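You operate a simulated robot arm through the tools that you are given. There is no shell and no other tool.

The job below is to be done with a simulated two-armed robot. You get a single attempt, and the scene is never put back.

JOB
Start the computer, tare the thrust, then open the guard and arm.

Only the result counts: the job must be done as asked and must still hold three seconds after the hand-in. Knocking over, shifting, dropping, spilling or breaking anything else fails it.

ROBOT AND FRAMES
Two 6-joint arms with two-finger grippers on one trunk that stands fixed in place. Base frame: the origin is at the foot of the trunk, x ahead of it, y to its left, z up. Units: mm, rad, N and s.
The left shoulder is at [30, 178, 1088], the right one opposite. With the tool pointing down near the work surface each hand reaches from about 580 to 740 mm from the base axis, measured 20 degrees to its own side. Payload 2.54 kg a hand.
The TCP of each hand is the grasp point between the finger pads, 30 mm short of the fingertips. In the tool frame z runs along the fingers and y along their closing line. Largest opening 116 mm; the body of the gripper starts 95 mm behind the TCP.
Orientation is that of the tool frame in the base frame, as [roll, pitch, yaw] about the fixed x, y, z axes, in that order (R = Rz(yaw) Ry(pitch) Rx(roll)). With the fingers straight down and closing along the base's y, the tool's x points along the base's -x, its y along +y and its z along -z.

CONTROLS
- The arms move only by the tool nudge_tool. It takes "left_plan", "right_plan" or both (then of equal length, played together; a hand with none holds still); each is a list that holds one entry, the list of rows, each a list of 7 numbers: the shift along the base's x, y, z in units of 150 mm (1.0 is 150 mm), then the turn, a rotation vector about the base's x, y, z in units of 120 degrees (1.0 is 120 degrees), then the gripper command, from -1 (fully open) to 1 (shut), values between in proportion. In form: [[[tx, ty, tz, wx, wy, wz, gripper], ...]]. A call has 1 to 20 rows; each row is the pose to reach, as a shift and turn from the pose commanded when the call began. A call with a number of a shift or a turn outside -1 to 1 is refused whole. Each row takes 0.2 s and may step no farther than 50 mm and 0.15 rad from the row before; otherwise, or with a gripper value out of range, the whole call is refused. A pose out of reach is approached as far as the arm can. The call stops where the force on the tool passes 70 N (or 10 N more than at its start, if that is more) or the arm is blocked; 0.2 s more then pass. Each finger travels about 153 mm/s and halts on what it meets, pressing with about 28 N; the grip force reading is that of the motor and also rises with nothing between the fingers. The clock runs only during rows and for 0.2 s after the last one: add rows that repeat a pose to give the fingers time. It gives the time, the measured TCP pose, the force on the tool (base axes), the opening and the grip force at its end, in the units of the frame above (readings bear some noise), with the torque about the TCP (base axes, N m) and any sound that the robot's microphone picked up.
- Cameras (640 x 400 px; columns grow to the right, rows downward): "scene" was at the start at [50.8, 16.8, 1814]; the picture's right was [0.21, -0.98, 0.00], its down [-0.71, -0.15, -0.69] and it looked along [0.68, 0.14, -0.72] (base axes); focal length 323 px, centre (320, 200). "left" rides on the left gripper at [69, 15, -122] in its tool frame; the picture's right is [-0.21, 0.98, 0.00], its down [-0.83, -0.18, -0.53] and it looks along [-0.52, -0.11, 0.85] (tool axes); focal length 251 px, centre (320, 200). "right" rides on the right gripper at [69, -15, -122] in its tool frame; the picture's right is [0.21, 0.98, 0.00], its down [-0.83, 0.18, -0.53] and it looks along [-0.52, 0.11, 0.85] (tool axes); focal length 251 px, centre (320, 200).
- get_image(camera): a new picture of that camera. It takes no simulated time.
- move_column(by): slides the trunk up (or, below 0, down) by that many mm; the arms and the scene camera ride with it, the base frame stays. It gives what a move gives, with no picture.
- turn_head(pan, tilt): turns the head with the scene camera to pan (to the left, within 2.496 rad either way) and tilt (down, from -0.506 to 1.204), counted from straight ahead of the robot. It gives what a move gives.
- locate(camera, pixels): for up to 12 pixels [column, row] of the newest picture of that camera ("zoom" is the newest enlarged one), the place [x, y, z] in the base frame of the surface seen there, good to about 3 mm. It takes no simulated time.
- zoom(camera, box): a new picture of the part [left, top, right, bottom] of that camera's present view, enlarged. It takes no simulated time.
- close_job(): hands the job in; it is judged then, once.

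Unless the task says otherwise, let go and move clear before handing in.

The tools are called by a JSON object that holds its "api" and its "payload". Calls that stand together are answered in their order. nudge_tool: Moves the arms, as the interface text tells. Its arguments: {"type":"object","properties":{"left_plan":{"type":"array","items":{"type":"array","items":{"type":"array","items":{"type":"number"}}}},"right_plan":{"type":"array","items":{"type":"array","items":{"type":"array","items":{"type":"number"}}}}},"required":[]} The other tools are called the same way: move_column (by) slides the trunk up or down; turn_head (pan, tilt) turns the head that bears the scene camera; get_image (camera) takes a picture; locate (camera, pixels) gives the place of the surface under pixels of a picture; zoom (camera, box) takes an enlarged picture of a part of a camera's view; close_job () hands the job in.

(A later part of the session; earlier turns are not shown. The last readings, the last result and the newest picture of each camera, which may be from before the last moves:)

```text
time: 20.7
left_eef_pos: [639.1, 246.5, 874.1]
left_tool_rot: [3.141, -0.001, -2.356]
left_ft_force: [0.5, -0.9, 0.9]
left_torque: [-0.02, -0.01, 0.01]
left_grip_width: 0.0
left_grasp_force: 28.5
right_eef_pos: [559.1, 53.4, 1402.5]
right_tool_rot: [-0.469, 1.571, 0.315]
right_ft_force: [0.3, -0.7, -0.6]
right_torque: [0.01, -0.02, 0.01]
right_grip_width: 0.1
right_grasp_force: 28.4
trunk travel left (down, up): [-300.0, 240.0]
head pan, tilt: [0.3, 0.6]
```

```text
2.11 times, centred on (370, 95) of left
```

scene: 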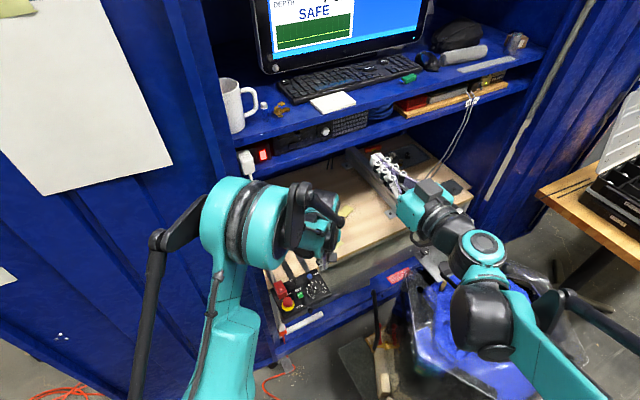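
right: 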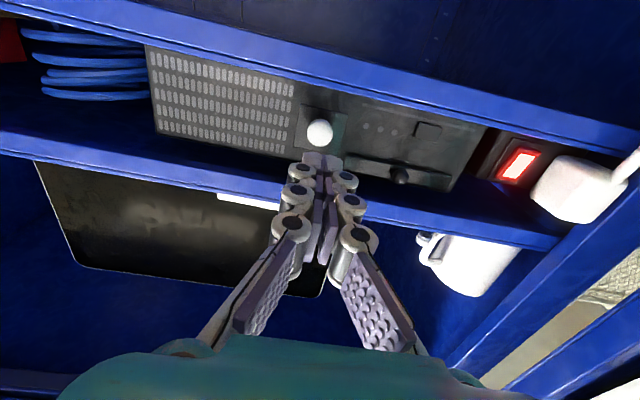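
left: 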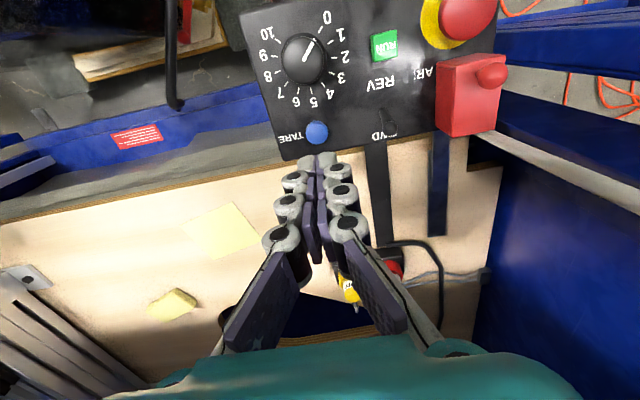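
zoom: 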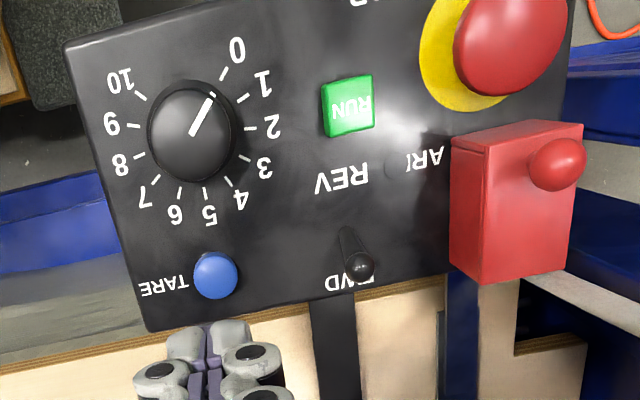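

The screen reads 0.0 N thrust, so the tare worked. Next I'll position the left hand, tilted 30° and opened about 40 mm, in front of and above the guard's ball at u≈160, v≈604, z≈808.

{"api": "nudge_tool", "payload": {"left_plan": [[[-0.164, 0.058, 0.02, 0.0354, -0.0354, 0, 0.8], [-0.329, 0.116, 0.03, 0.0707, -0.0707, 0, 0.5], [-0.493, 0.174, 0.03, 0.1061, -0.1061, 0, 0.31], [-0.658, 0.231, 0.03, 0.1414, -0.1414, 0, 0.31], [-0.822, 0.289, 0.03, 0.1768, -0.1768, 0, 0.31], [-0.822, 0.289, 0.03, 0.1768, -0.1768, 0, 0.31]]]}}

{"api": "turn_head", "payload": {"pan": 0.35, "tilt": 0.9}}

{"api": "get_image", "payload": {"camera": "scene"}}

{"api": "get_image", "payload": {"camera": "left"}}

```text
time: 22.1
left_eef_pos: [582.4, 292.5, 921.7]
left_tool_rot: [3.139, 0.524, -2.356]
left_ft_force: [0.5, 0.0, 0.3]
left_torque: [-0.02, 0.0, 0.0]
left_grip_width: 40.5
left_grasp_force: 0.0
left hand out of reach, approached as far as the arm can: row 4, 5, 6
right_eef_pos: [558.4, 53.6, 1401.7]
right_tool_rot: [-0.58, 1.571, 0.205]
right_ft_force: [0.3, -0.3, -0.5]
right_torque: [0.0, -0.02, 0.02]
right_grip_width: 0.2
right_grasp_force: 28.5
trunk travel left (down, up): [-300.0, 240.0]
head pan, tilt: [0.3, 0.6]
```

```text
time: 22.9
left_eef_pos: [581.7, 294.6, 921.9]
left_tool_rot: [3.139, 0.523, -2.356]
left_ft_force: [0.2, -0.4, -0.1]
left_torque: [-0.03, -0.02, 0.01]
left_grip_width: 40.1
left_grasp_force: 0.1
right_eef_pos: [557.9, 53.3, 1402.5]
right_tool_rot: [-0.538, 1.57, 0.249]
right_ft_force: [0.0, 0.0, -0.3]
right_torque: [0.0, -0.04, 0.0]
right_grip_width: 0.0
right_grasp_force: 28.9
trunk travel left (down, up): [-300.0, 240.0]
head pan, tilt: [0.351, 0.901]
```

```text
taken
```

scene: 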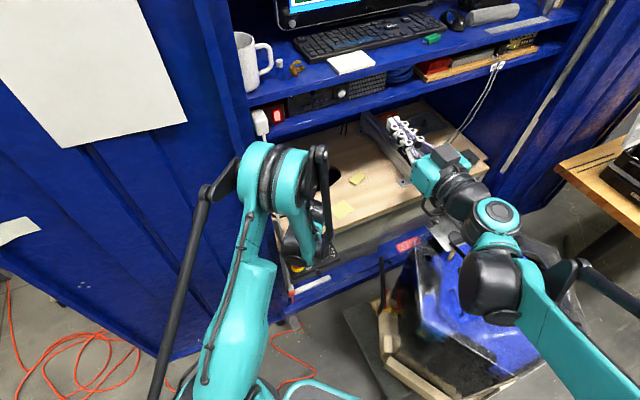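

```text
taken
```

left: 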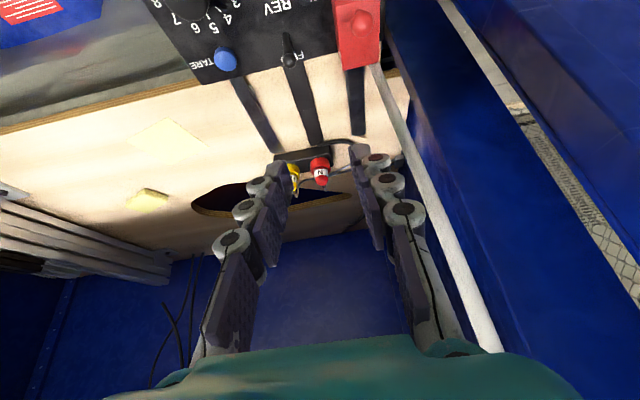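

The close, tilted pose is out of reach because the shoulder is too near and low; the hand stopped at (582,294,922). I'll check the arm's clearance to the cabinet before raising the trunk.

{"api": "locate", "payload": {"camera": "scene", "pixels": [[265, 155], [245, 170], [255, 200], [315, 150], [325, 260], [205, 190], [220, 190], [230, 150], [285, 240], [240, 300]]}}

```text
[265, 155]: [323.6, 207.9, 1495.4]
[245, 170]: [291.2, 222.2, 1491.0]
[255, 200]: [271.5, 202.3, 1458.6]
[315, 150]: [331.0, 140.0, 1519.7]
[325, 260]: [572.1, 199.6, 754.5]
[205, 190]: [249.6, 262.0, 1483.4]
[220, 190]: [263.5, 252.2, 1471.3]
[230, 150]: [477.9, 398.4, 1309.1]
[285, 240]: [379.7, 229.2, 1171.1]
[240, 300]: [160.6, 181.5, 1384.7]
```

The elbow is at (324,208,1495), well clear of the cabinet. Raising the trunk 200 mm gives the arm more room.

{"api": "move_column", "payload": {"by": 200}}

```text
time: 25.1
left_eef_pos: [582.4, 292.1, 1123.1]
left_tool_rot: [3.138, 0.522, -2.357]
left_ft_force: [1.6, 0.5, -0.6]
left_torque: [-0.02, 0.06, -0.02]
left_grip_width: 40.1
left_grasp_force: 0.0
right_eef_pos: [558.4, 53.7, 1601.4]
right_tool_rot: [2.486, 1.57, -3.011]
right_ft_force: [-0.3, -0.5, -0.4]
right_torque: [0.0, 0.01, 0.01]
right_grip_width: 0.0
right_grasp_force: 28.4
trunk travel left (down, up): [-500.0, 40.0]
head pan, tilt: [0.351, 0.901]
```

I'll send a zero-shift row to see which commanded pose the hand takes now.

{"api": "nudge_tool", "payload": {"left_plan": [[[0, 0, 0, 0, 0, 0, 0.31], [0, 0, 0, 0, 0, 0, 0.31]]]}}

```text
time: 25.7
left_eef_pos: [582.0, 292.9, 1122.2]
left_tool_rot: [-3.141, 0.522, -2.355]
left_ft_force: [-0.5, -0.2, 0.2]
left_torque: [0.0, 0.01, 0.02]
left_grip_width: 40.0
left_grasp_force: 0.1
right_eef_pos: [557.7, 53.6, 1603.0]
right_tool_rot: [2.551, 1.57, -2.947]
right_ft_force: [-0.3, 0.2, 0.3]
right_torque: [-0.01, -0.03, -0.01]
right_grip_width: 0.1
right_grasp_force: 29.3
trunk travel left (down, up): [-500.0, 40.0]
head pan, tilt: [0.351, 0.901]
```

The commanded pose is now (582,293,1122). I'll move back toward -v and down to above the ball.

{"api": "nudge_tool", "payload": {"left_plan": [[[-0.11, -0.005, -0.22, 0, 0, 0, 0.31], [-0.22, -0.01, -0.44, 0, 0, 0, 0.31], [-0.33, -0.015, -0.66, 0, 0, 0, 0.31], [-0.44, -0.02, -0.88, 0, 0, 0, 0.31]]]}}

{"api": "nudge_tool", "payload": {"left_plan": [[[0, 0, -0.25, 0, 0, 0, 0.31], [0, 0, -0.5, 0, 0, 0, 0.31], [0, 0, -0.7, 0, 0, 0, 0.31]]]}}

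{"api": "get_image", "payload": {"camera": "left"}}

{"api": "get_image", "payload": {"camera": "scene"}}

```text
time: 26.7
left_eef_pos: [627.4, 290.6, 1028.5]
left_tool_rot: [3.136, 0.517, -2.356]
left_ft_force: [0.9, -0.6, -0.2]
left_torque: [0.02, 0.01, -0.01]
left_grip_width: 40.0
left_grasp_force: 0.0
left hand out of reach, approached as far as the arm can: row 1, 2, 3, 4
right_eef_pos: [560.7, 54.0, 1602.1]
right_tool_rot: [2.577, 1.57, -2.923]
right_ft_force: [0.7, -0.3, 0.3]
right_torque: [0.03, 0.01, 0.02]
right_grip_width: 0.3
right_grasp_force: 28.2
trunk travel left (down, up): [-500.0, 40.0]
head pan, tilt: [0.351, 0.901]
```

```text
time: 27.5
left_eef_pos: [640.8, 294.1, 961.5]
left_tool_rot: [3.141, 0.523, -2.356]
left_ft_force: [-0.3, 0.6, 0.7]
left_torque: [-0.01, 0.01, 0.02]
left_grip_width: 40.0
left_grasp_force: 0.0
left hand out of reach, approached as far as the arm can: row 1, 2, 3
right_eef_pos: [557.2, 53.3, 1604.3]
right_tool_rot: [2.707, 1.57, -2.791]
right_ft_force: [0.4, -0.3, 0.1]
right_torque: [-0.04, 0.0, -0.01]
right_grip_width: 0.0
right_grasp_force: 28.4
trunk travel left (down, up): [-500.0, 40.0]
head pan, tilt: [0.351, 0.901]
```

```text
taken
```

left: 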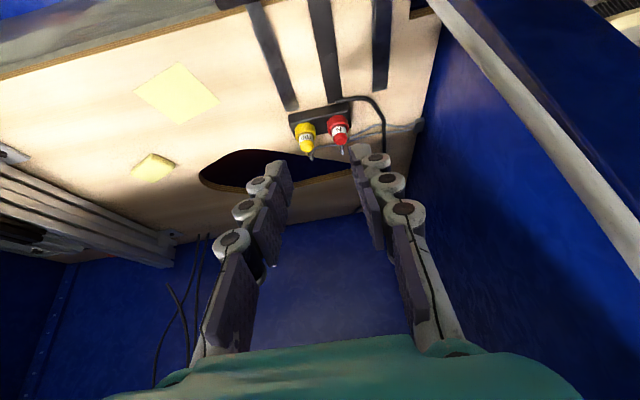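

```text
taken
```

scene: 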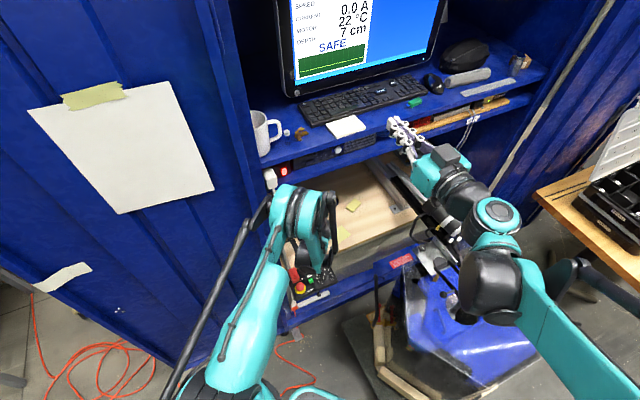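

Raising the trunk made it worse: the wrist can't tilt outward beyond the forearm, so the trunk must be lower. First I'll bring the hand back out and up and untilt it, so the trunk can then come down safely.

{"api": "nudge_tool", "payload": {"left_plan": [[[-0.05, -0.03, 0.1, -0.0442, 0.0442, 0, 0.31], [-0.15, -0.08, 0.25, -0.0884, 0.0884, 0, 0.31], [-0.3, -0.15, 0.42, -0.1326, 0.1326, 0, 0.31], [-0.47, -0.22, 0.6, -0.1768, 0.1768, 0, 0.31], [-0.64, -0.29, 0.78, -0.1768, 0.1768, 0, 0.31], [-0.8, -0.36, 0.95, -0.1768, 0.1768, 0, 0.31], [-0.8, -0.36, 0.95, -0.1768, 0.1768, 0, 0.31]]]}}

```text
time: 29.1
left_eef_pos: [521.1, 243.8, 1102.4]
left_tool_rot: [3.139, -0.002, -2.357]
left_ft_force: [0.4, -0.2, -0.1]
left_torque: [-0.02, 0.0, 0.01]
left_grip_width: 40.3
left_grasp_force: 0.1
right_eef_pos: [559.2, 52.6, 1600.9]
right_tool_rot: [2.849, 1.569, -2.648]
right_ft_force: [1.5, 1.0, -0.8]
right_torque: [-0.03, 0.0, 0.0]
right_grip_width: 0.0
right_grasp_force: 28.3
trunk travel left (down, up): [-500.0, 40.0]
head pan, tilt: [0.351, 0.901]
```

The hand is at (521,244,1102), pointing down. Before lowering the trunk I need to check how the right arm's elbow sits over the machine.

{"api": "get_image", "payload": {"camera": "scene"}}

{"api": "locate", "payload": {"camera": "scene", "pixels": [[490, 285], [495, 215], [480, 330], [560, 270], [520, 320], [420, 320], [450, 260], [415, 270], [570, 330], [430, 235], [600, 380], [440, 150]]}}

```text
taken
```

scene: 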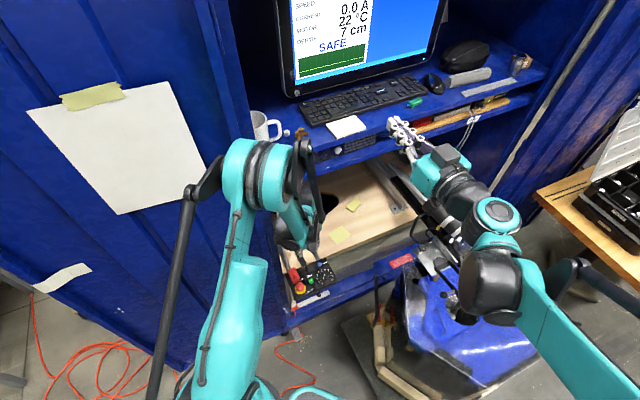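

```text
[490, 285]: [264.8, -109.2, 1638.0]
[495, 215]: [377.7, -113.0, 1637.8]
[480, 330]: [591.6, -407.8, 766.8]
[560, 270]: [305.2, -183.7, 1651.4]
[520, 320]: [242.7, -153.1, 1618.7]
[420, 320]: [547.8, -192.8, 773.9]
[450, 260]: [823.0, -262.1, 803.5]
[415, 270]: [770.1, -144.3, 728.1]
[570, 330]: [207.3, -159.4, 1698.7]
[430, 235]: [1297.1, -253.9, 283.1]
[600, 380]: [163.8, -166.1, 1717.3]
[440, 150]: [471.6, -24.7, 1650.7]
```

The right elbow sits at z≈1640 and the machine below tops out near 800, so there's ample room. I'll lower the trunk in stages, raising the left hand between them.

{"api": "move_column", "payload": {"by": -200}}

{"api": "nudge_tool", "payload": {"left_plan": [[[-0.02, 0, 0.25, 0, 0, 0, 0.31], [-0.04, 0, 0.5, 0, 0, 0, 0.31], [-0.06, 0, 0.75, 0, 0, 0, 0.31], [-0.08, 0, 1.0, 0, 0, 0, 0.31]]]}}

```text
time: 31.3
left_eef_pos: [520.0, 244.4, 903.8]
left_tool_rot: [3.141, -0.002, -2.356]
left_ft_force: [0.0, 0.7, -0.6]
left_torque: [-0.05, -0.04, 0.01]
left_grip_width: 40.0
left_grasp_force: 0.1
right_eef_pos: [559.6, 53.3, 1402.9]
right_tool_rot: [-0.549, 1.569, 0.234]
right_ft_force: [0.3, 0.3, -0.8]
right_torque: [0.04, -0.01, 0.0]
right_grip_width: 0.0
right_grasp_force: 29.1
trunk travel left (down, up): [-300.0, 240.0]
head pan, tilt: [0.351, 0.901]
```

```text
time: 32.3
left_eef_pos: [507.5, 242.8, 1054.4]
left_tool_rot: [-3.141, -0.001, -2.355]
left_ft_force: [-0.9, -0.1, -0.4]
left_torque: [0.02, -0.04, -0.03]
left_grip_width: 40.0
left_grasp_force: 0.1
right_eef_pos: [557.1, 53.4, 1403.1]
right_tool_rot: [2.608, 1.571, -2.889]
right_ft_force: [-1.0, 0.1, -0.1]
right_torque: [0.0, 0.0, -0.01]
right_grip_width: 0.0
right_grasp_force: 28.5
trunk travel left (down, up): [-300.0, 240.0]
head pan, tilt: [0.351, 0.901]
```

That worked. I'll lower another 150 mm, raise the hand and tilt it 30°, then lower a final 100 mm.

{"api": "move_column", "payload": {"by": -150}}

{"api": "nudge_tool", "payload": {"left_plan": [[[0, 0.02, 0.2, 0.0354, -0.0354, 0, 0.31], [-0.02, 0.04, 0.4, 0.0707, -0.0707, 0, 0.31], [-0.04, 0.06, 0.6, 0.1061, -0.1061, 0, 0.31], [-0.06, 0.08, 0.7, 0.1414, -0.1414, 0, 0.31], [-0.06, 0.1, 0.8, 0.1768, -0.1768, 0, 0.31], [-0.06, 0.1, 0.8, 0.1768, -0.1768, 0, 0.31]]]}}

{"api": "move_column", "payload": {"by": -100}}

{"api": "get_image", "payload": {"camera": "left"}}

{"api": "get_image", "payload": {"camera": "scene"}}

```text
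time: 34.0
left_eef_pos: [507.5, 242.7, 904.2]
left_tool_rot: [3.138, -0.004, -2.355]
left_ft_force: [0.4, -0.5, 0.4]
left_torque: [-0.02, 0.01, 0.01]
left_grip_width: 40.1
left_grasp_force: 0.1
right_eef_pos: [559.0, 53.5, 1252.7]
right_tool_rot: [-0.559, 1.569, 0.227]
right_ft_force: [0.1, 0.3, 0.1]
right_torque: [0.02, 0.01, -0.05]
right_grip_width: 0.2
right_grasp_force: 28.9
trunk travel left (down, up): [-150.0, 390.0]
head pan, tilt: [0.351, 0.901]
```

```text
time: 35.4
left_eef_pos: [500.9, 256.4, 1022.5]
left_tool_rot: [3.142, 0.526, -2.356]
left_ft_force: [0.1, -0.2, -0.5]
left_torque: [-0.03, -0.01, -0.02]
left_grip_width: 39.8
left_grasp_force: 0.0
right_eef_pos: [558.4, 53.5, 1252.5]
right_tool_rot: [-0.44, 1.571, 0.344]
right_ft_force: [0.0, 0.6, 0.5]
right_torque: [-0.02, -0.01, 0.04]
right_grip_width: 0.0
right_grasp_force: 29.0
trunk travel left (down, up): [-150.0, 390.0]
head pan, tilt: [0.351, 0.901]
```

```text
time: 36.8
left_eef_pos: [499.5, 256.9, 923.3]
left_tool_rot: [3.14, 0.52, -2.355]
left_ft_force: [-0.2, -0.1, -0.2]
left_torque: [0.01, 0.03, 0.01]
left_grip_width: 40.0
left_grasp_force: 0.0
right_eef_pos: [559.3, 53.3, 1151.9]
right_tool_rot: [-0.957, 1.57, -0.171]
right_ft_force: [-0.3, -0.3, -0.4]
right_torque: [-0.02, -0.02, 0.02]
right_grip_width: 0.2
right_grasp_force: 28.2
trunk travel left (down, up): [-50.0, 490.0]
head pan, tilt: [0.351, 0.901]
```

```text
taken
```

left: 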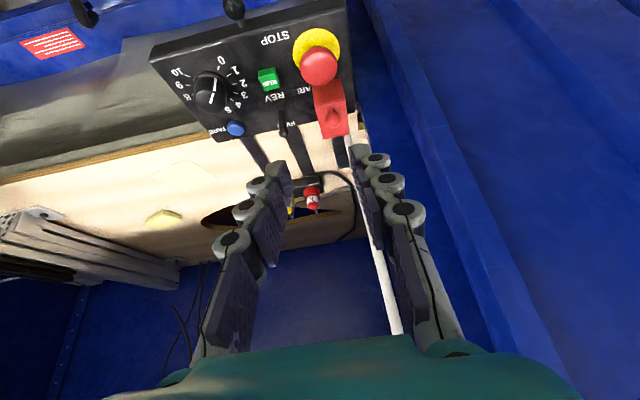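

```text
taken
```

scene: 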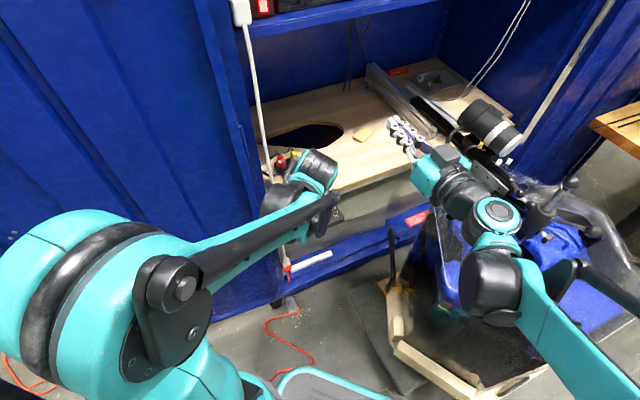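

The left hand is tilted 30° and in reach at (500,257,923). The guard is visible at left-camera (332,110), so I'll zoom in and refine the ball position.

{"api": "zoom", "payload": {"camera": "left", "box": [290, 60, 370, 150]}}

```text
4.44 times, centred on (330, 105) of left
```

zoom: 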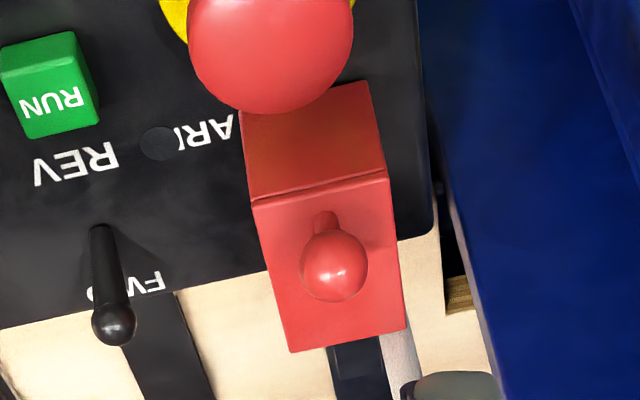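

{"api": "locate", "payload": {"camera": "zoom", "pixels": [[335, 265], [305, 265], [363, 265], [335, 240], [335, 290], [325, 215], [255, 200], [385, 180], [290, 348], [403, 325], [325, 190], [280, 300]]}}

```text
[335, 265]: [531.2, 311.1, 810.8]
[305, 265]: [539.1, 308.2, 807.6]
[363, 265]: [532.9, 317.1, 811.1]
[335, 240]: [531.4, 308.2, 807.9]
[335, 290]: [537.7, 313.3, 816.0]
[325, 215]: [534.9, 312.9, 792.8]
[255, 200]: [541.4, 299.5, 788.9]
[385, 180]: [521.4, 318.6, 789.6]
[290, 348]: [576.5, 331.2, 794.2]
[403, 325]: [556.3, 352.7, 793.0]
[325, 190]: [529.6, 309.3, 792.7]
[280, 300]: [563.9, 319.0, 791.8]
```

The ball's centre works out to about (537,313,808), on u≈158.4. I'll move to a standoff 50 mm back along the finger axis and check.

{"api": "nudge_tool", "payload": {"left_plan": [[[0.048, 0.11, -0.19, 0, 0, 0, 0.31], [0.097, 0.22, -0.387, 0, 0, 0, 0.31], [0.097, 0.22, -0.387, 0, 0, 0, 0.31]]]}}

{"api": "get_image", "payload": {"camera": "left"}}

{"api": "zoom", "payload": {"camera": "scene", "box": [220, 100, 380, 300]}}

```text
time: 37.6
left_eef_pos: [515.3, 289.7, 863.8]
left_tool_rot: [-3.141, 0.523, -2.355]
left_ft_force: [-0.8, -0.2, -0.7]
left_torque: [0.03, -0.02, -0.02]
left_grip_width: 40.1
left_grasp_force: 0.0
right_eef_pos: [559.4, 52.9, 1152.8]
right_tool_rot: [0.821, 1.57, 1.603]
right_ft_force: [-1.5, -0.6, -0.4]
right_torque: [-0.04, 0.03, 0.0]
right_grip_width: 0.0
right_grasp_force: 28.8
trunk travel left (down, up): [-50.0, 490.0]
head pan, tilt: [0.351, 0.901]
```

```text
taken
```

left: 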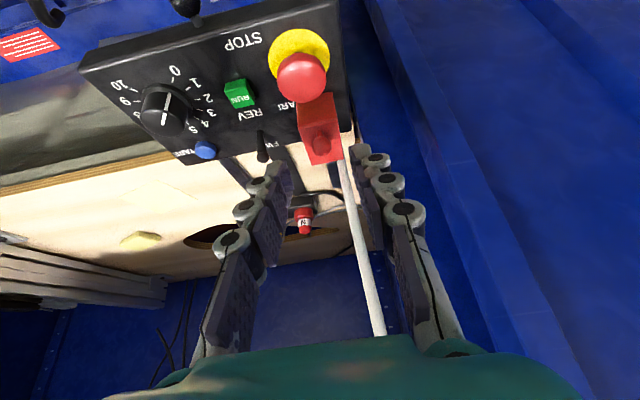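

```text
2.00 times, centred on (300, 200) of scene
```

zoom: 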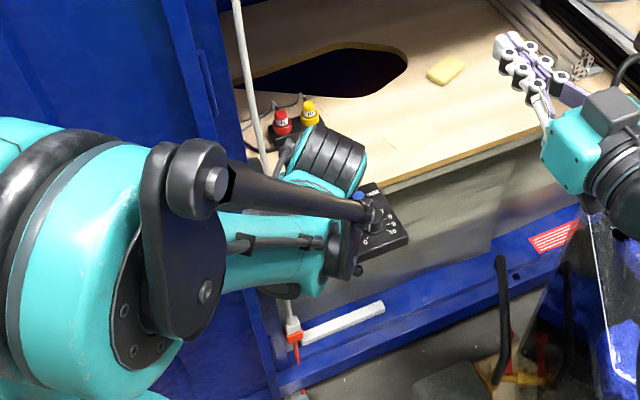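

The ball at left-camera (319,143) is centred between the fingers. I'll advance along the finger axis to straddle it.

{"api": "nudge_tool", "payload": {"left_plan": [[[0.04, 0.04, -0.098, 0, 0, 0, 0.31], [0.08, 0.08, -0.19, 0, 0, 0, 0.31], [0.112, 0.119, -0.26, 0, 0, 0, 0.31], [0.112, 0.119, -0.277, 0, 0, 0, 0.31]]]}}

{"api": "zoom", "payload": {"camera": "left", "box": [240, 60, 400, 200]}}

```text
time: 38.6
left_eef_pos: [531.0, 307.9, 823.4]
left_tool_rot: [3.138, 0.521, -2.355]
left_ft_force: [-0.1, 0.4, -0.5]
left_torque: [-0.01, 0.0, 0.0]
left_grip_width: 39.8
left_grasp_force: 0.1
right_eef_pos: [558.1, 53.2, 1152.8]
right_tool_rot: [-0.875, 1.57, -0.09]
right_ft_force: [-0.4, -0.6, 0.0]
right_torque: [0.0, 0.02, 0.02]
right_grip_width: 0.0
right_grasp_force: 29.2
trunk travel left (down, up): [-50.0, 490.0]
head pan, tilt: [0.351, 0.901]
```

```text
2.86 times, centred on (320, 130) of left
```

zoom: 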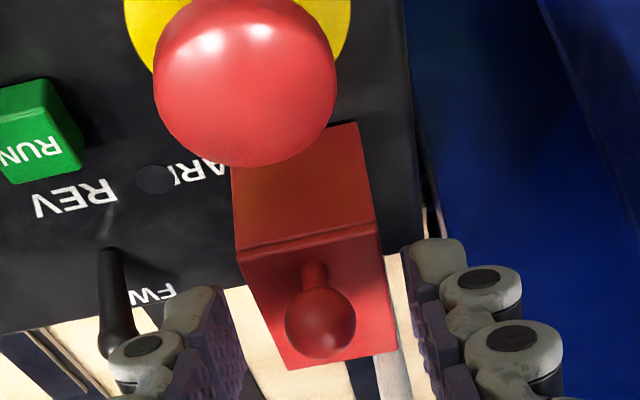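

The ball is centred between the pads. I'll close on it.

{"api": "nudge_tool", "payload": {"left_plan": [[[0, 0, 0, 0, 0, 0, 0.6], [0, 0, 0, 0, 0, 0, 0.8], [0, 0, 0, 0, 0, 0, 1], [0, 0, 0, 0, 0, 0, 1]]]}}

{"api": "zoom", "payload": {"camera": "left", "box": [240, 60, 400, 200]}}

```text
time: 39.6
left_eef_pos: [531.4, 308.4, 822.4]
left_tool_rot: [3.139, 0.521, -2.356]
left_ft_force: [-3.1, 3.3, -1.9]
left_torque: [0.01, 0.09, 0.02]
left_grip_width: 14.3
left_grasp_force: 40.8
right_eef_pos: [558.3, 52.8, 1152.3]
right_tool_rot: [0.517, 1.57, 1.302]
right_ft_force: [0.1, 0.1, 0.8]
right_torque: [-0.02, -0.02, 0.01]
right_grip_width: 0.0
right_grasp_force: 28.7
trunk travel left (down, up): [-50.0, 490.0]
head pan, tilt: [0.351, 0.901]
```

```text
2.86 times, centred on (320, 130) of left
```

zoom: 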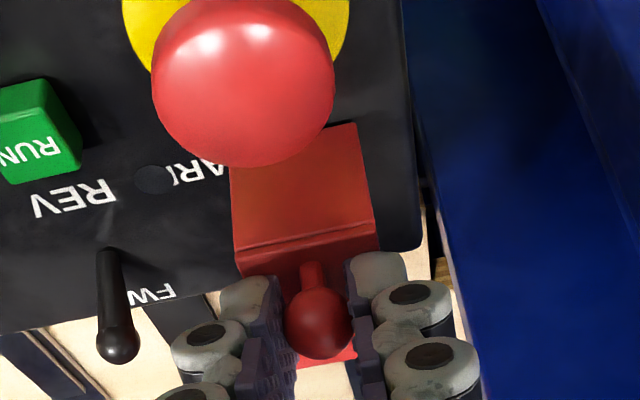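

The ball is gripped at a width of 14.3 mm. I'll lift a small test step along a direction between the two possible hinge arcs and read the force.

{"api": "nudge_tool", "payload": {"left_plan": [[[0.008, 0.008, 0.014, 0, 0, 0, 1], [0.017, 0.017, 0.03, 0, 0, 0, 1], [0.017, 0.017, 0.03, 0, 0, 0, 1]]]}}

{"api": "zoom", "payload": {"camera": "left", "box": [240, 60, 400, 200]}}

```text
time: 40.4
left_eef_pos: [534.2, 310.4, 826.8]
left_tool_rot: [3.139, 0.52, -2.357]
left_ft_force: [-6.9, -0.9, -18.1]
left_torque: [-0.84, 0.9, 0.03]
left_grip_width: 14.4
left_grasp_force: 40.7
right_eef_pos: [560.0, 54.6, 1151.0]
right_tool_rot: [3.058, 1.57, -2.439]
right_ft_force: [0.3, -0.1, 1.0]
right_torque: [0.01, -0.01, -0.02]
right_grip_width: 0.1
right_grasp_force: 28.9
trunk travel left (down, up): [-50.0, 490.0]
head pan, tilt: [0.351, 0.901]
```

```text
2.86 times, centred on (320, 130) of left
```

zoom: 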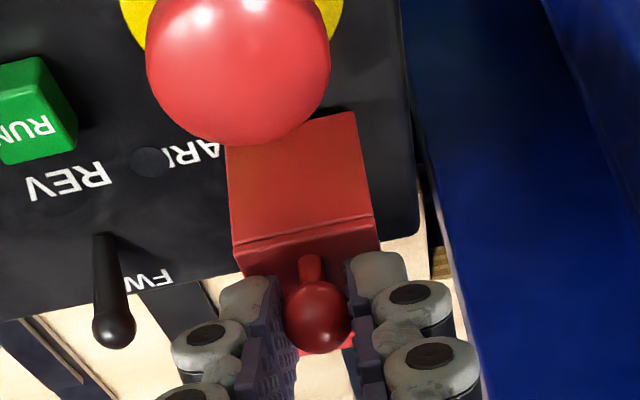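

The resistance is about 19 N, mostly downward. I'll continue along the arc another 10 mm and check whether the guard is rotating.

{"api": "nudge_tool", "payload": {"left_plan": [[[0.012, 0.012, 0.016, 0, 0, 0, 1], [0.024, 0.024, 0.032, 0, 0, 0, 1], [0.036, 0.036, 0.046, 0, 0, 0, 1], [0.036, 0.036, 0.046, 0, 0, 0, 1]]]}}

{"api": "zoom", "payload": {"camera": "left", "box": [240, 60, 400, 200]}}

```text
time: 41.4
left_eef_pos: [539.9, 316.7, 834.3]
left_tool_rot: [3.139, 0.522, -2.357]
left_ft_force: [-8.2, -2.4, -16.4]
left_torque: [-0.83, 0.94, 0.01]
left_grip_width: 14.4
left_grasp_force: 40.7
right_eef_pos: [558.2, 54.2, 1152.5]
right_tool_rot: [3.096, 1.57, -2.401]
right_ft_force: [-0.1, 0.9, 0.3]
right_torque: [-0.04, 0.03, 0.0]
right_grip_width: 0.0
right_grasp_force: 29.1
trunk travel left (down, up): [-50.0, 490.0]
head pan, tilt: [0.351, 0.901]
```

```text
2.86 times, centred on (320, 130) of left
```

zoom: 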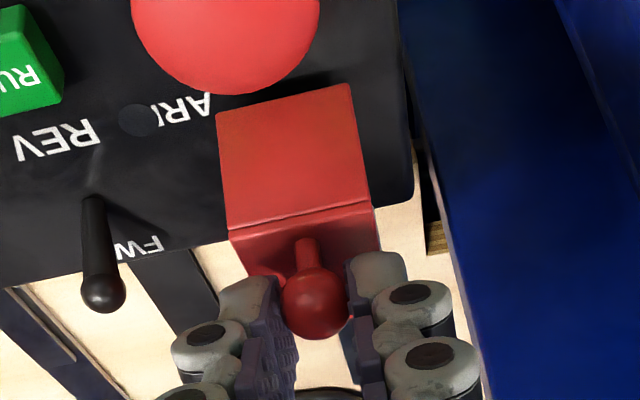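

The guard is rotating: its top face foreshortens and the ball stays held, with about 18 N resistance. I'll locate points on it to find the hinge.

{"api": "locate", "payload": {"camera": "zoom", "pixels": [[222, 120], [348, 90], [232, 228], [370, 203], [315, 290], [305, 248], [280, 160], [300, 215], [260, 250], [270, 200], [375, 235], [335, 205]]}}

```text
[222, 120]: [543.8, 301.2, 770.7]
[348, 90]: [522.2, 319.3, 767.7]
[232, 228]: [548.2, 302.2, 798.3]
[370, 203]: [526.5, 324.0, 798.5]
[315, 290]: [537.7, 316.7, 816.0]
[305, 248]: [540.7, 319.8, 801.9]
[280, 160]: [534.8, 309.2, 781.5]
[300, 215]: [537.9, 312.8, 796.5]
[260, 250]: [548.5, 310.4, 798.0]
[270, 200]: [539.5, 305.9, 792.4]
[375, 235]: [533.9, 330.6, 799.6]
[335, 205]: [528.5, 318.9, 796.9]
```

The fit gives a hinge at v≈641, z≈754 (rear bottom). The white cable runs close behind the guard's left rear corner, so I'll measure it before going further.

{"api": "get_image", "payload": {"camera": "left"}}

{"api": "zoom", "payload": {"camera": "scene", "box": [230, 60, 330, 220]}}

```text
taken
```

left: 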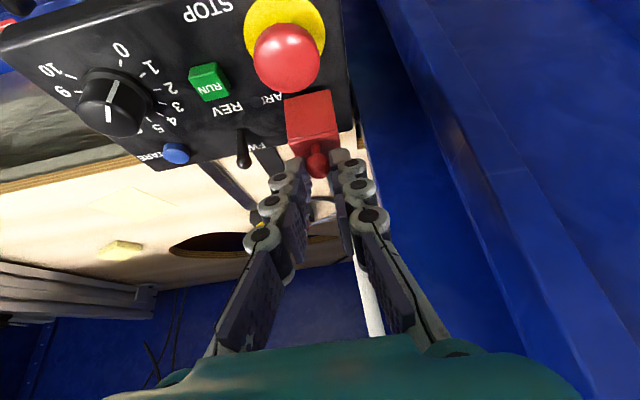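

```text
2.50 times, centred on (280, 140) of scene
```

zoom: 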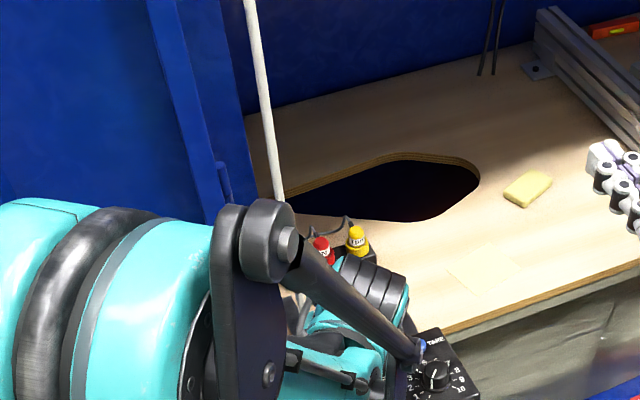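

{"api": "locate", "payload": {"camera": "left", "pixels": [[368, 300], [360, 280], [373, 325], [367, 185], [366, 170], [375, 190], [374, 315], [362, 155], [368, 170], [400, 180], [440, 200]]}}

{"api": "locate", "payload": {"camera": "zoom", "pixels": [[250, 20], [258, 70], [265, 110], [272, 150], [278, 190], [160, 60], [200, 150], [235, 150], [220, 180]]}}

{"api": "zoom", "payload": {"camera": "left", "box": [280, 120, 420, 340]}}

```text
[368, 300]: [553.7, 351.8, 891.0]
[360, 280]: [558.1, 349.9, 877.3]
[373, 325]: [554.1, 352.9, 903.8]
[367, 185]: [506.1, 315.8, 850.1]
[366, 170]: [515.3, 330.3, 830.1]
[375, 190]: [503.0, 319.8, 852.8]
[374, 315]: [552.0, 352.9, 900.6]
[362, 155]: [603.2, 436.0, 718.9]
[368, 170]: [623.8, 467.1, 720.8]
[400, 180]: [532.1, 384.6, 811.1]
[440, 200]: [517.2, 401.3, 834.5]
```

```text
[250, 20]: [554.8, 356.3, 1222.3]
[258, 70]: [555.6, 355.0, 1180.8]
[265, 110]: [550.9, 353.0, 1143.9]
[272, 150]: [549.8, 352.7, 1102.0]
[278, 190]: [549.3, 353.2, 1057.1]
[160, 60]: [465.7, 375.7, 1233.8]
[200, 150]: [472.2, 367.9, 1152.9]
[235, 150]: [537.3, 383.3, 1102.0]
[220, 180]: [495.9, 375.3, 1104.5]
```

```text
1.82 times, centred on (350, 230) of left
```

zoom: 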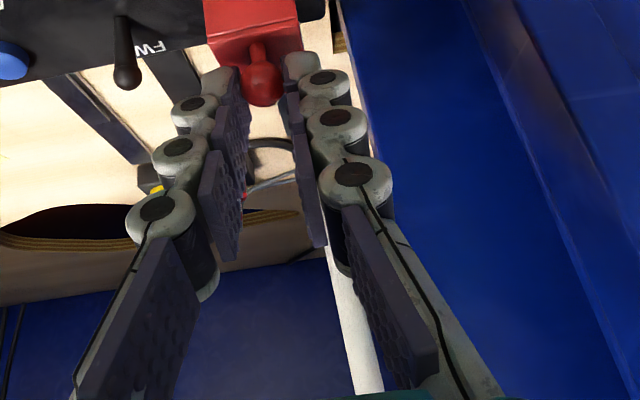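

The cable surface is at u≈143 and v≈640 beside the guard, so the left finger must not go beyond v≈635 while gripping. I'll open slightly further to about 17°, then loosen to see whether the guard holds by friction.

{"api": "nudge_tool", "payload": {"left_plan": [[[0.016, 0.016, 0.01, 0, 0, 0, 1], [0.033, 0.033, 0.02, 0, 0, 0, 1], [0.033, 0.033, 0.02, 0, 0, 0, 1]]]}}

{"api": "zoom", "payload": {"camera": "left", "box": [240, 60, 400, 200]}}

```text
time: 42.2
left_eef_pos: [544.8, 321.3, 837.8]
left_tool_rot: [3.139, 0.521, -2.356]
left_ft_force: [-8.0, -1.1, -14.8]
left_torque: [-0.66, 0.82, 0.03]
left_grip_width: 14.2
left_grasp_force: 40.5
right_eef_pos: [559.9, 53.9, 1151.7]
right_tool_rot: [3.098, 1.569, -2.402]
right_ft_force: [0.3, 0.0, 0.1]
right_torque: [-0.01, 0.0, -0.04]
right_grip_width: 0.0
right_grasp_force: 28.8
trunk travel left (down, up): [-50.0, 490.0]
head pan, tilt: [0.351, 0.901]
```

```text
2.86 times, centred on (320, 130) of left
```

zoom: 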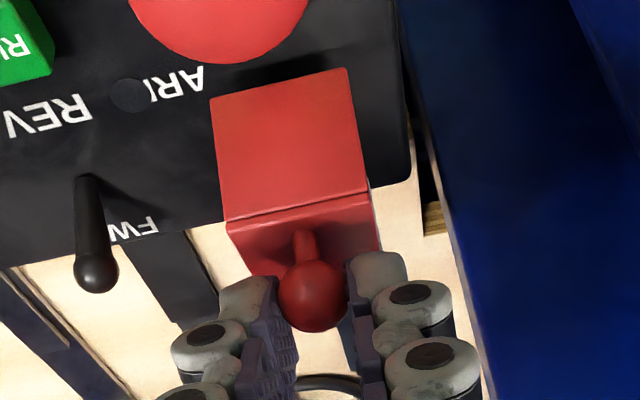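

The guard keeps following the arc. I'll loosen to about 26 mm and see whether it stays.

{"api": "nudge_tool", "payload": {"left_plan": [[[0, 0, 0, 0, 0, 0, 0.55], [0, 0, 0, 0, 0, 0, 0.55], [0, 0, 0, 0, 0, 0, 0.55]]]}}

{"api": "zoom", "payload": {"camera": "left", "box": [240, 60, 400, 200]}}

```text
time: 43.0
left_eef_pos: [544.9, 320.9, 838.6]
left_tool_rot: [3.139, 0.522, -2.356]
left_ft_force: [-0.3, -0.3, -0.8]
left_torque: [-0.01, 0.01, 0.0]
left_grip_width: 26.0
left_grasp_force: 0.0
right_eef_pos: [558.8, 52.2, 1152.1]
right_tool_rot: [2.675, 1.57, -2.822]
right_ft_force: [-0.9, -0.4, -0.2]
right_torque: [-0.01, 0.01, -0.01]
right_grip_width: 0.0
right_grasp_force: 29.2
trunk travel left (down, up): [-50.0, 490.0]
head pan, tilt: [0.351, 0.901]
```

```text
2.86 times, centred on (320, 130) of left
```

zoom: 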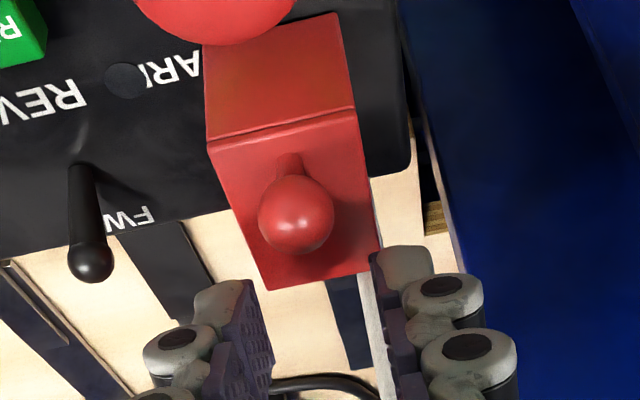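

The guard sprang shut when released, so it must be pushed over past its far side. I'll back off, close the fingers at 25° tilt shifted to u≈164 away from the cable, and push the ball from the front.

{"api": "nudge_tool", "payload": {"left_plan": [[[0, 0, 0.13, 0, 0, 0, 0.55], [-0.07, -0.09, 0.15, -0.01, 0.01, 0, 0.55], [-0.14, -0.18, 0.13, -0.02, 0.02, 0, 0.8], [-0.22, -0.273, 0.08, -0.0295, 0.0295, 0, 1], [-0.22, -0.273, 0.01, -0.0295, 0.0295, 0, 1], [-0.22, -0.273, -0.06, -0.0295, 0.0295, 0, 1]]]}}

{"api": "get_image", "payload": {"camera": "left"}}

{"api": "zoom", "payload": {"camera": "left", "box": [250, 60, 390, 190]}}

```text
time: 44.4
left_eef_pos: [511.3, 279.0, 829.9]
left_tool_rot: [3.14, 0.435, -2.356]
left_ft_force: [0.3, 0.4, 0.4]
left_torque: [-0.01, -0.03, 0.0]
left_grip_width: 0.0
left_grasp_force: 27.2
right_eef_pos: [558.1, 53.9, 1151.1]
right_tool_rot: [2.503, 1.571, -2.994]
right_ft_force: [0.8, 0.0, -0.8]
right_torque: [-0.01, -0.01, 0.02]
right_grip_width: 0.0
right_grasp_force: 28.6
trunk travel left (down, up): [-50.0, 490.0]
head pan, tilt: [0.351, 0.901]
```

```text
taken
```

left: 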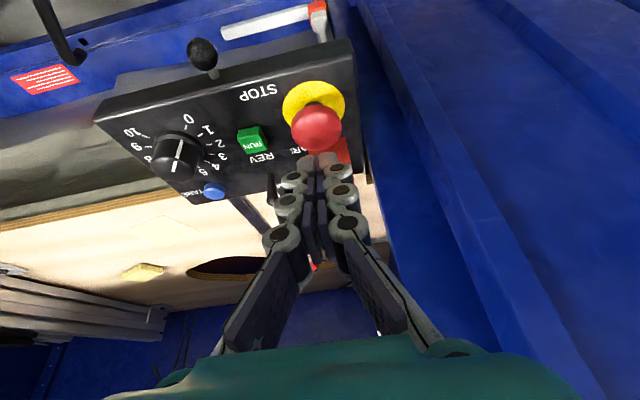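

```text
3.08 times, centred on (320, 125) of left
```

zoom: 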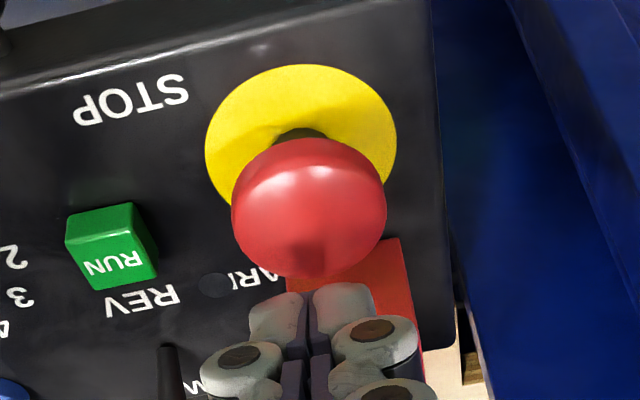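

The fingers are shut in front of the ball and just above STOP. I'll lower slightly and push along the computed arc to about 20° of opening, then check.

{"api": "nudge_tool", "payload": {"left_plan": [[[0.034, 0.034, -0.055, 0, 0, 0, 1], [0.067, 0.067, -0.064, 0, 0, 0, 1], [0.091, 0.091, -0.044, 0, 0, 0, 1], [0.115, 0.115, -0.023, 0, 0, 0, 1], [0.14, 0.14, -0.004, 0, 0, 0, 1], [0.165, 0.165, 0.012, 0, 0, 0, 1]]]}}

{"api": "zoom", "payload": {"camera": "left", "box": [250, 60, 390, 190]}}

```text
time: 45.8
left_eef_pos: [534.7, 303.6, 829.8]
left_tool_rot: [3.141, 0.434, -2.357]
left_ft_force: [-1.5, -1.8, 3.0]
left_torque: [-0.01, -0.01, -0.03]
left_grip_width: 5.8
left_grasp_force: 28.4
right_eef_pos: [557.1, 54.1, 1153.1]
right_tool_rot: [-2.683, 1.571, -1.898]
right_ft_force: [1.2, 1.0, 0.1]
right_torque: [0.01, -0.03, 0.02]
right_grip_width: 0.1
right_grasp_force: 28.7
trunk travel left (down, up): [-50.0, 490.0]
head pan, tilt: [0.351, 0.901]
```

```text
3.08 times, centred on (320, 125) of left
```

zoom: 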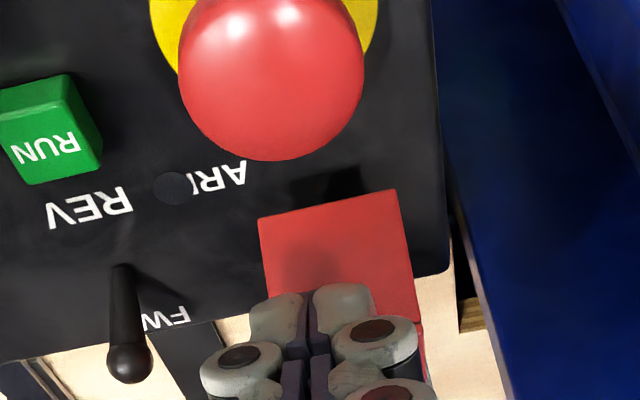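

The guard is rotating with only about 4 N of push. I'll continue along the arc to about 50°.

{"api": "nudge_tool", "payload": {"left_plan": [[[0.027, 0.027, 0.008, 0, 0, 0, 1], [0.054, 0.054, 0.016, 0, 0, 0, 1], [0.079, 0.079, 0.027, 0, 0, 0, 1], [0.104, 0.104, 0.037, 0, 0, 0, 1], [0.13, 0.13, 0.042, 0, 0, 0, 1], [0.155, 0.155, 0.045, 0, 0, 0, 1]]]}}

{"api": "zoom", "payload": {"camera": "left", "box": [250, 60, 390, 190]}}

```text
time: 47.2
left_eef_pos: [559.2, 327.2, 837.0]
left_tool_rot: [3.141, 0.436, -2.357]
left_ft_force: [0.4, -2.7, 3.2]
left_torque: [-0.05, -0.02, 0.0]
left_grip_width: 5.8
left_grasp_force: 28.1
right_eef_pos: [558.5, 53.0, 1153.5]
right_tool_rot: [-1.699, 1.57, -0.912]
right_ft_force: [-0.4, 0.2, -0.1]
right_torque: [0.0, 0.0, 0.0]
right_grip_width: 0.0
right_grasp_force: 28.4
trunk travel left (down, up): [-50.0, 490.0]
head pan, tilt: [0.351, 0.901]
```

```text
3.08 times, centred on (320, 125) of left
```

zoom: 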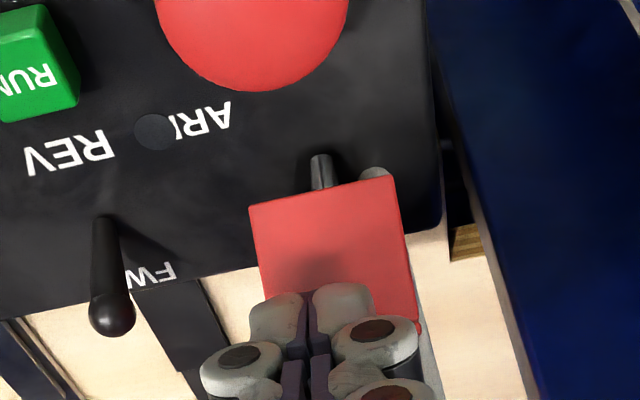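

A toggle switch is now visible under the guard near zoom (320,170). I'll keep pushing the ball to about 65°.

{"api": "nudge_tool", "payload": {"left_plan": [[[0.027, 0.027, 0.005, 0, 0, 0, 1], [0.055, 0.055, 0.008, 0, 0, 0, 1], [0.08, 0.08, 0.008, 0, 0, 0, 1]]]}}

{"api": "zoom", "payload": {"camera": "left", "box": [250, 60, 390, 190]}}

```text
time: 48.0
left_eef_pos: [570.5, 339.9, 838.6]
left_tool_rot: [3.138, 0.434, -2.356]
left_ft_force: [-2.1, -0.4, 3.0]
left_torque: [0.02, 0.0, 0.01]
left_grip_width: 5.9
left_grasp_force: 28.6
right_eef_pos: [558.2, 53.4, 1151.8]
right_tool_rot: [-0.196, 1.571, 0.588]
right_ft_force: [0.4, -0.6, 0.4]
right_torque: [0.02, -0.02, 0.01]
right_grip_width: 0.0
right_grasp_force: 28.3
trunk travel left (down, up): [-50.0, 490.0]
head pan, tilt: [0.351, 0.901]
```

```text
3.08 times, centred on (320, 125) of left
```

zoom: 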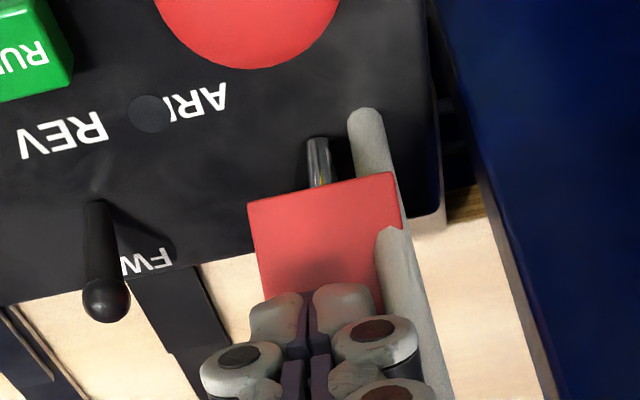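

The guard is at roughly 60°. The white cable's end shows near zoom (365,115), so I'll locate it along with the toggle and the guard.

{"api": "locate", "payload": {"camera": "zoom", "pixels": [[366, 118], [375, 150], [385, 200], [400, 250], [410, 330], [318, 145], [322, 175], [255, 210], [390, 180], [265, 280], [340, 240], [150, 115]]}}

```text
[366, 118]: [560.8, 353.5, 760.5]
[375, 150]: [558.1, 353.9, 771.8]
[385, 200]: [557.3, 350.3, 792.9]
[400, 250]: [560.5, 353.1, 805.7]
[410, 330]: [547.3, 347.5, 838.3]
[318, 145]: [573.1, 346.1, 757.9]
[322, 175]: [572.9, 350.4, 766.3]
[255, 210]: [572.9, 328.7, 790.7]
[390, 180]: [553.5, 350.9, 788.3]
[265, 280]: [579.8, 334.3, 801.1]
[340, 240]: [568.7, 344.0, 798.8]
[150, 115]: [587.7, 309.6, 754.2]
```

These points suggest the panel itself may have shifted: the ARM lamp reads (588,310) against (561,284) before. I must check with the scene camera right away, without moving.

{"api": "get_image", "payload": {"camera": "scene"}}

{"api": "zoom", "payload": {"camera": "scene", "box": [240, 140, 360, 300]}}

{"api": "get_image", "payload": {"camera": "left"}}

```text
taken
```

scene: 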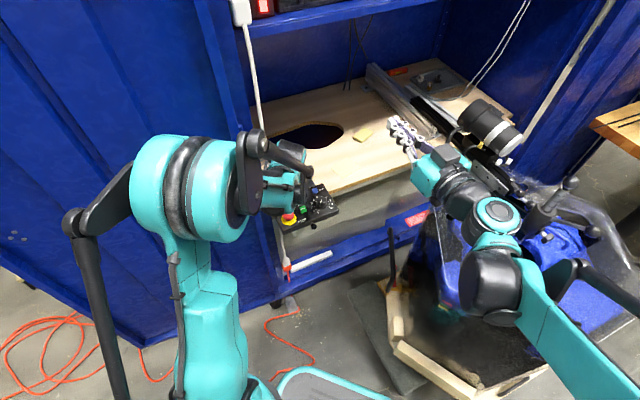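

```text
2.50 times, centred on (300, 220) of scene
```

zoom: 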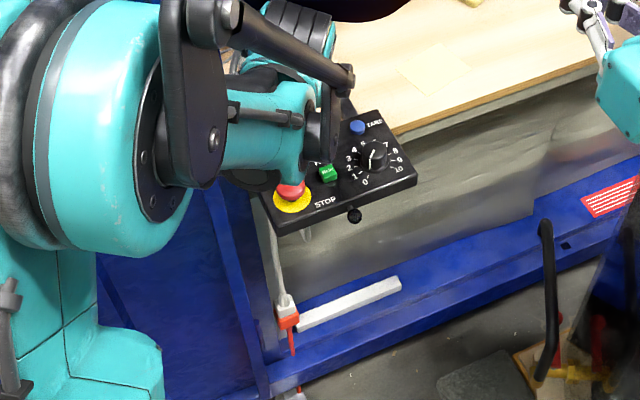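

```text
taken
```

left: 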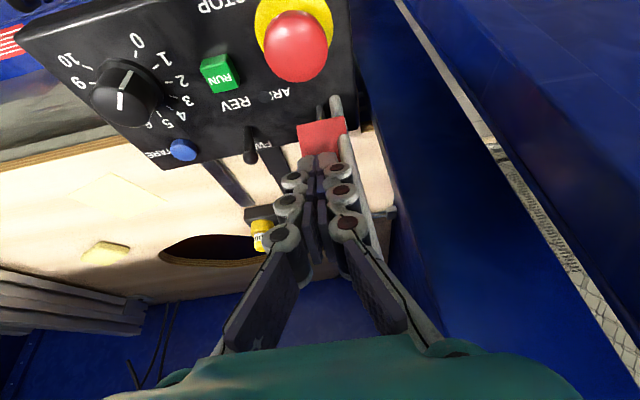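

{"api": "locate", "payload": {"camera": "scene", "pixels": [[323, 191], [330, 201], [310, 209], [296, 220], [289, 217], [346, 211], [291, 233], [321, 227], [345, 193]]}}

{"api": "locate", "payload": {"camera": "left", "pixels": [[183, 150], [125, 90], [220, 72], [297, 45], [310, 20], [350, 5], [25, 40], [252, 130]]}}

```text
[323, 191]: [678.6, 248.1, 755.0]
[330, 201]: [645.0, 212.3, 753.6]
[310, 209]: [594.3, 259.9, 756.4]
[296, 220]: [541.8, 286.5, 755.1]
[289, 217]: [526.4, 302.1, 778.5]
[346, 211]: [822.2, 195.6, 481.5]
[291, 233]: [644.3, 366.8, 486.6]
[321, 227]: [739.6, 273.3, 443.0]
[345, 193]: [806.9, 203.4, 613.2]
```

```text
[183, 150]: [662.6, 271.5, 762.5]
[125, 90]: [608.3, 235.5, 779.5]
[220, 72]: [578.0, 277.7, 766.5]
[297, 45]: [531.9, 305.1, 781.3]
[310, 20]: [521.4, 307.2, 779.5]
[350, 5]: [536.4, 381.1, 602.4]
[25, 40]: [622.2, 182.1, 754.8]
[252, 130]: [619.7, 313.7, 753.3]
```

The lamp, TARE and STOP readings all show the panel slid about 35 mm toward +v while I pushed; the guard is only about 40° open. I'll stop pushing, lift clear gently, and assess before restoring the panel.

{"api": "nudge_tool", "payload": {"left_plan": [[[-0.03, -0.03, 0.05, 0, 0, 0, 1], [-0.1, -0.1, 0.12, 0, 0, 0, 1], [-0.25, -0.25, 0.25, 0, 0, 0, 1], [-0.4, -0.4, 0.45, 0, 0, 0, 1], [-0.5, -0.5, 0.7, 0, 0, 0, 1], [-0.5, -0.5, 0.7, 0, 0, 0, 1]]]}}

{"api": "get_image", "payload": {"camera": "left"}}

{"api": "zoom", "payload": {"camera": "scene", "box": [240, 140, 360, 300]}}

```text
time: 49.4
left_eef_pos: [497.6, 264.3, 942.5]
left_tool_rot: [3.139, 0.435, -2.356]
left_ft_force: [-0.1, 0.3, 0.2]
left_torque: [0.02, 0.01, 0.0]
left_grip_width: 0.2
left_grasp_force: 28.8
right_eef_pos: [558.1, 53.4, 1151.8]
right_tool_rot: [-0.562, 1.571, 0.223]
right_ft_force: [0.9, -0.5, 0.3]
right_torque: [0.0, 0.0, 0.01]
right_grip_width: 0.0
right_grasp_force: 28.6
trunk travel left (down, up): [-50.0, 490.0]
head pan, tilt: [0.351, 0.901]
```

```text
taken
```

left: 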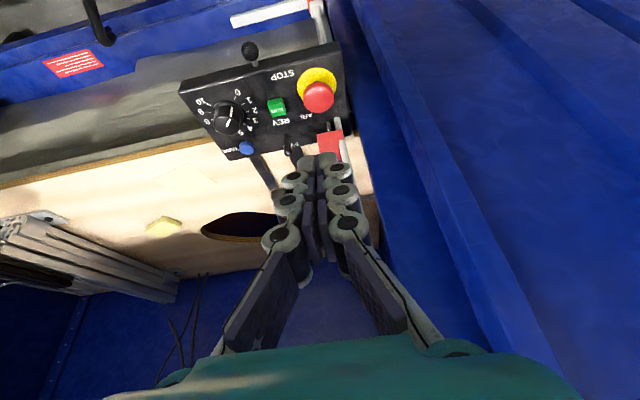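

```text
2.50 times, centred on (300, 220) of scene
```

zoom: 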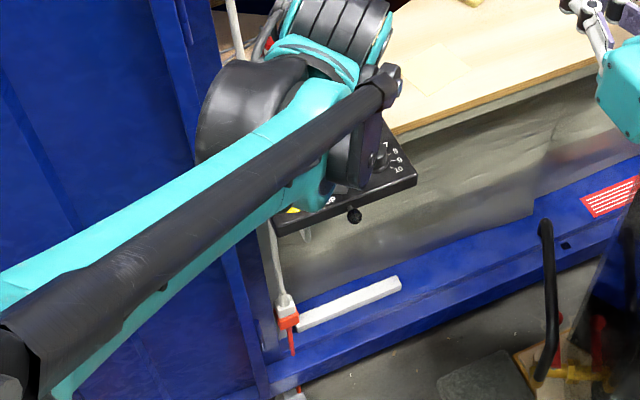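

The hand is clear now. I'll zoom in on the panel and guard from the left camera and re-measure.

{"api": "zoom", "payload": {"camera": "left", "box": [170, 30, 370, 170]}}

{"api": "locate", "payload": {"camera": "left", "pixels": [[246, 147], [229, 113], [277, 107], [318, 97], [180, 92], [335, 45], [222, 155], [345, 110], [291, 140], [328, 135], [325, 150], [340, 140]]}}

```text
2.86 times, centred on (270, 100) of left
```

zoom: 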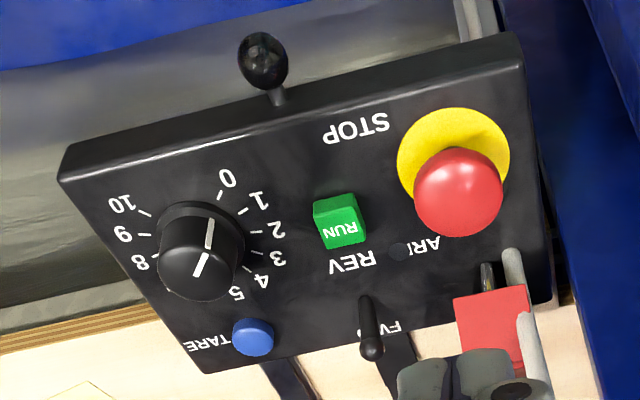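

```text
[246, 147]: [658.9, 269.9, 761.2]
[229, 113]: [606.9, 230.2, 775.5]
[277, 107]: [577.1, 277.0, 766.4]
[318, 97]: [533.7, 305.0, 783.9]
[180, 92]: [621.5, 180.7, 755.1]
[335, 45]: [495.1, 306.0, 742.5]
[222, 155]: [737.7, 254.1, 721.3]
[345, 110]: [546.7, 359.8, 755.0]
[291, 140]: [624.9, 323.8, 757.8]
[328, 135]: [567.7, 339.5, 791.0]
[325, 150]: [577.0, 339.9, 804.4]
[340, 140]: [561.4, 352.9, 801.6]
```

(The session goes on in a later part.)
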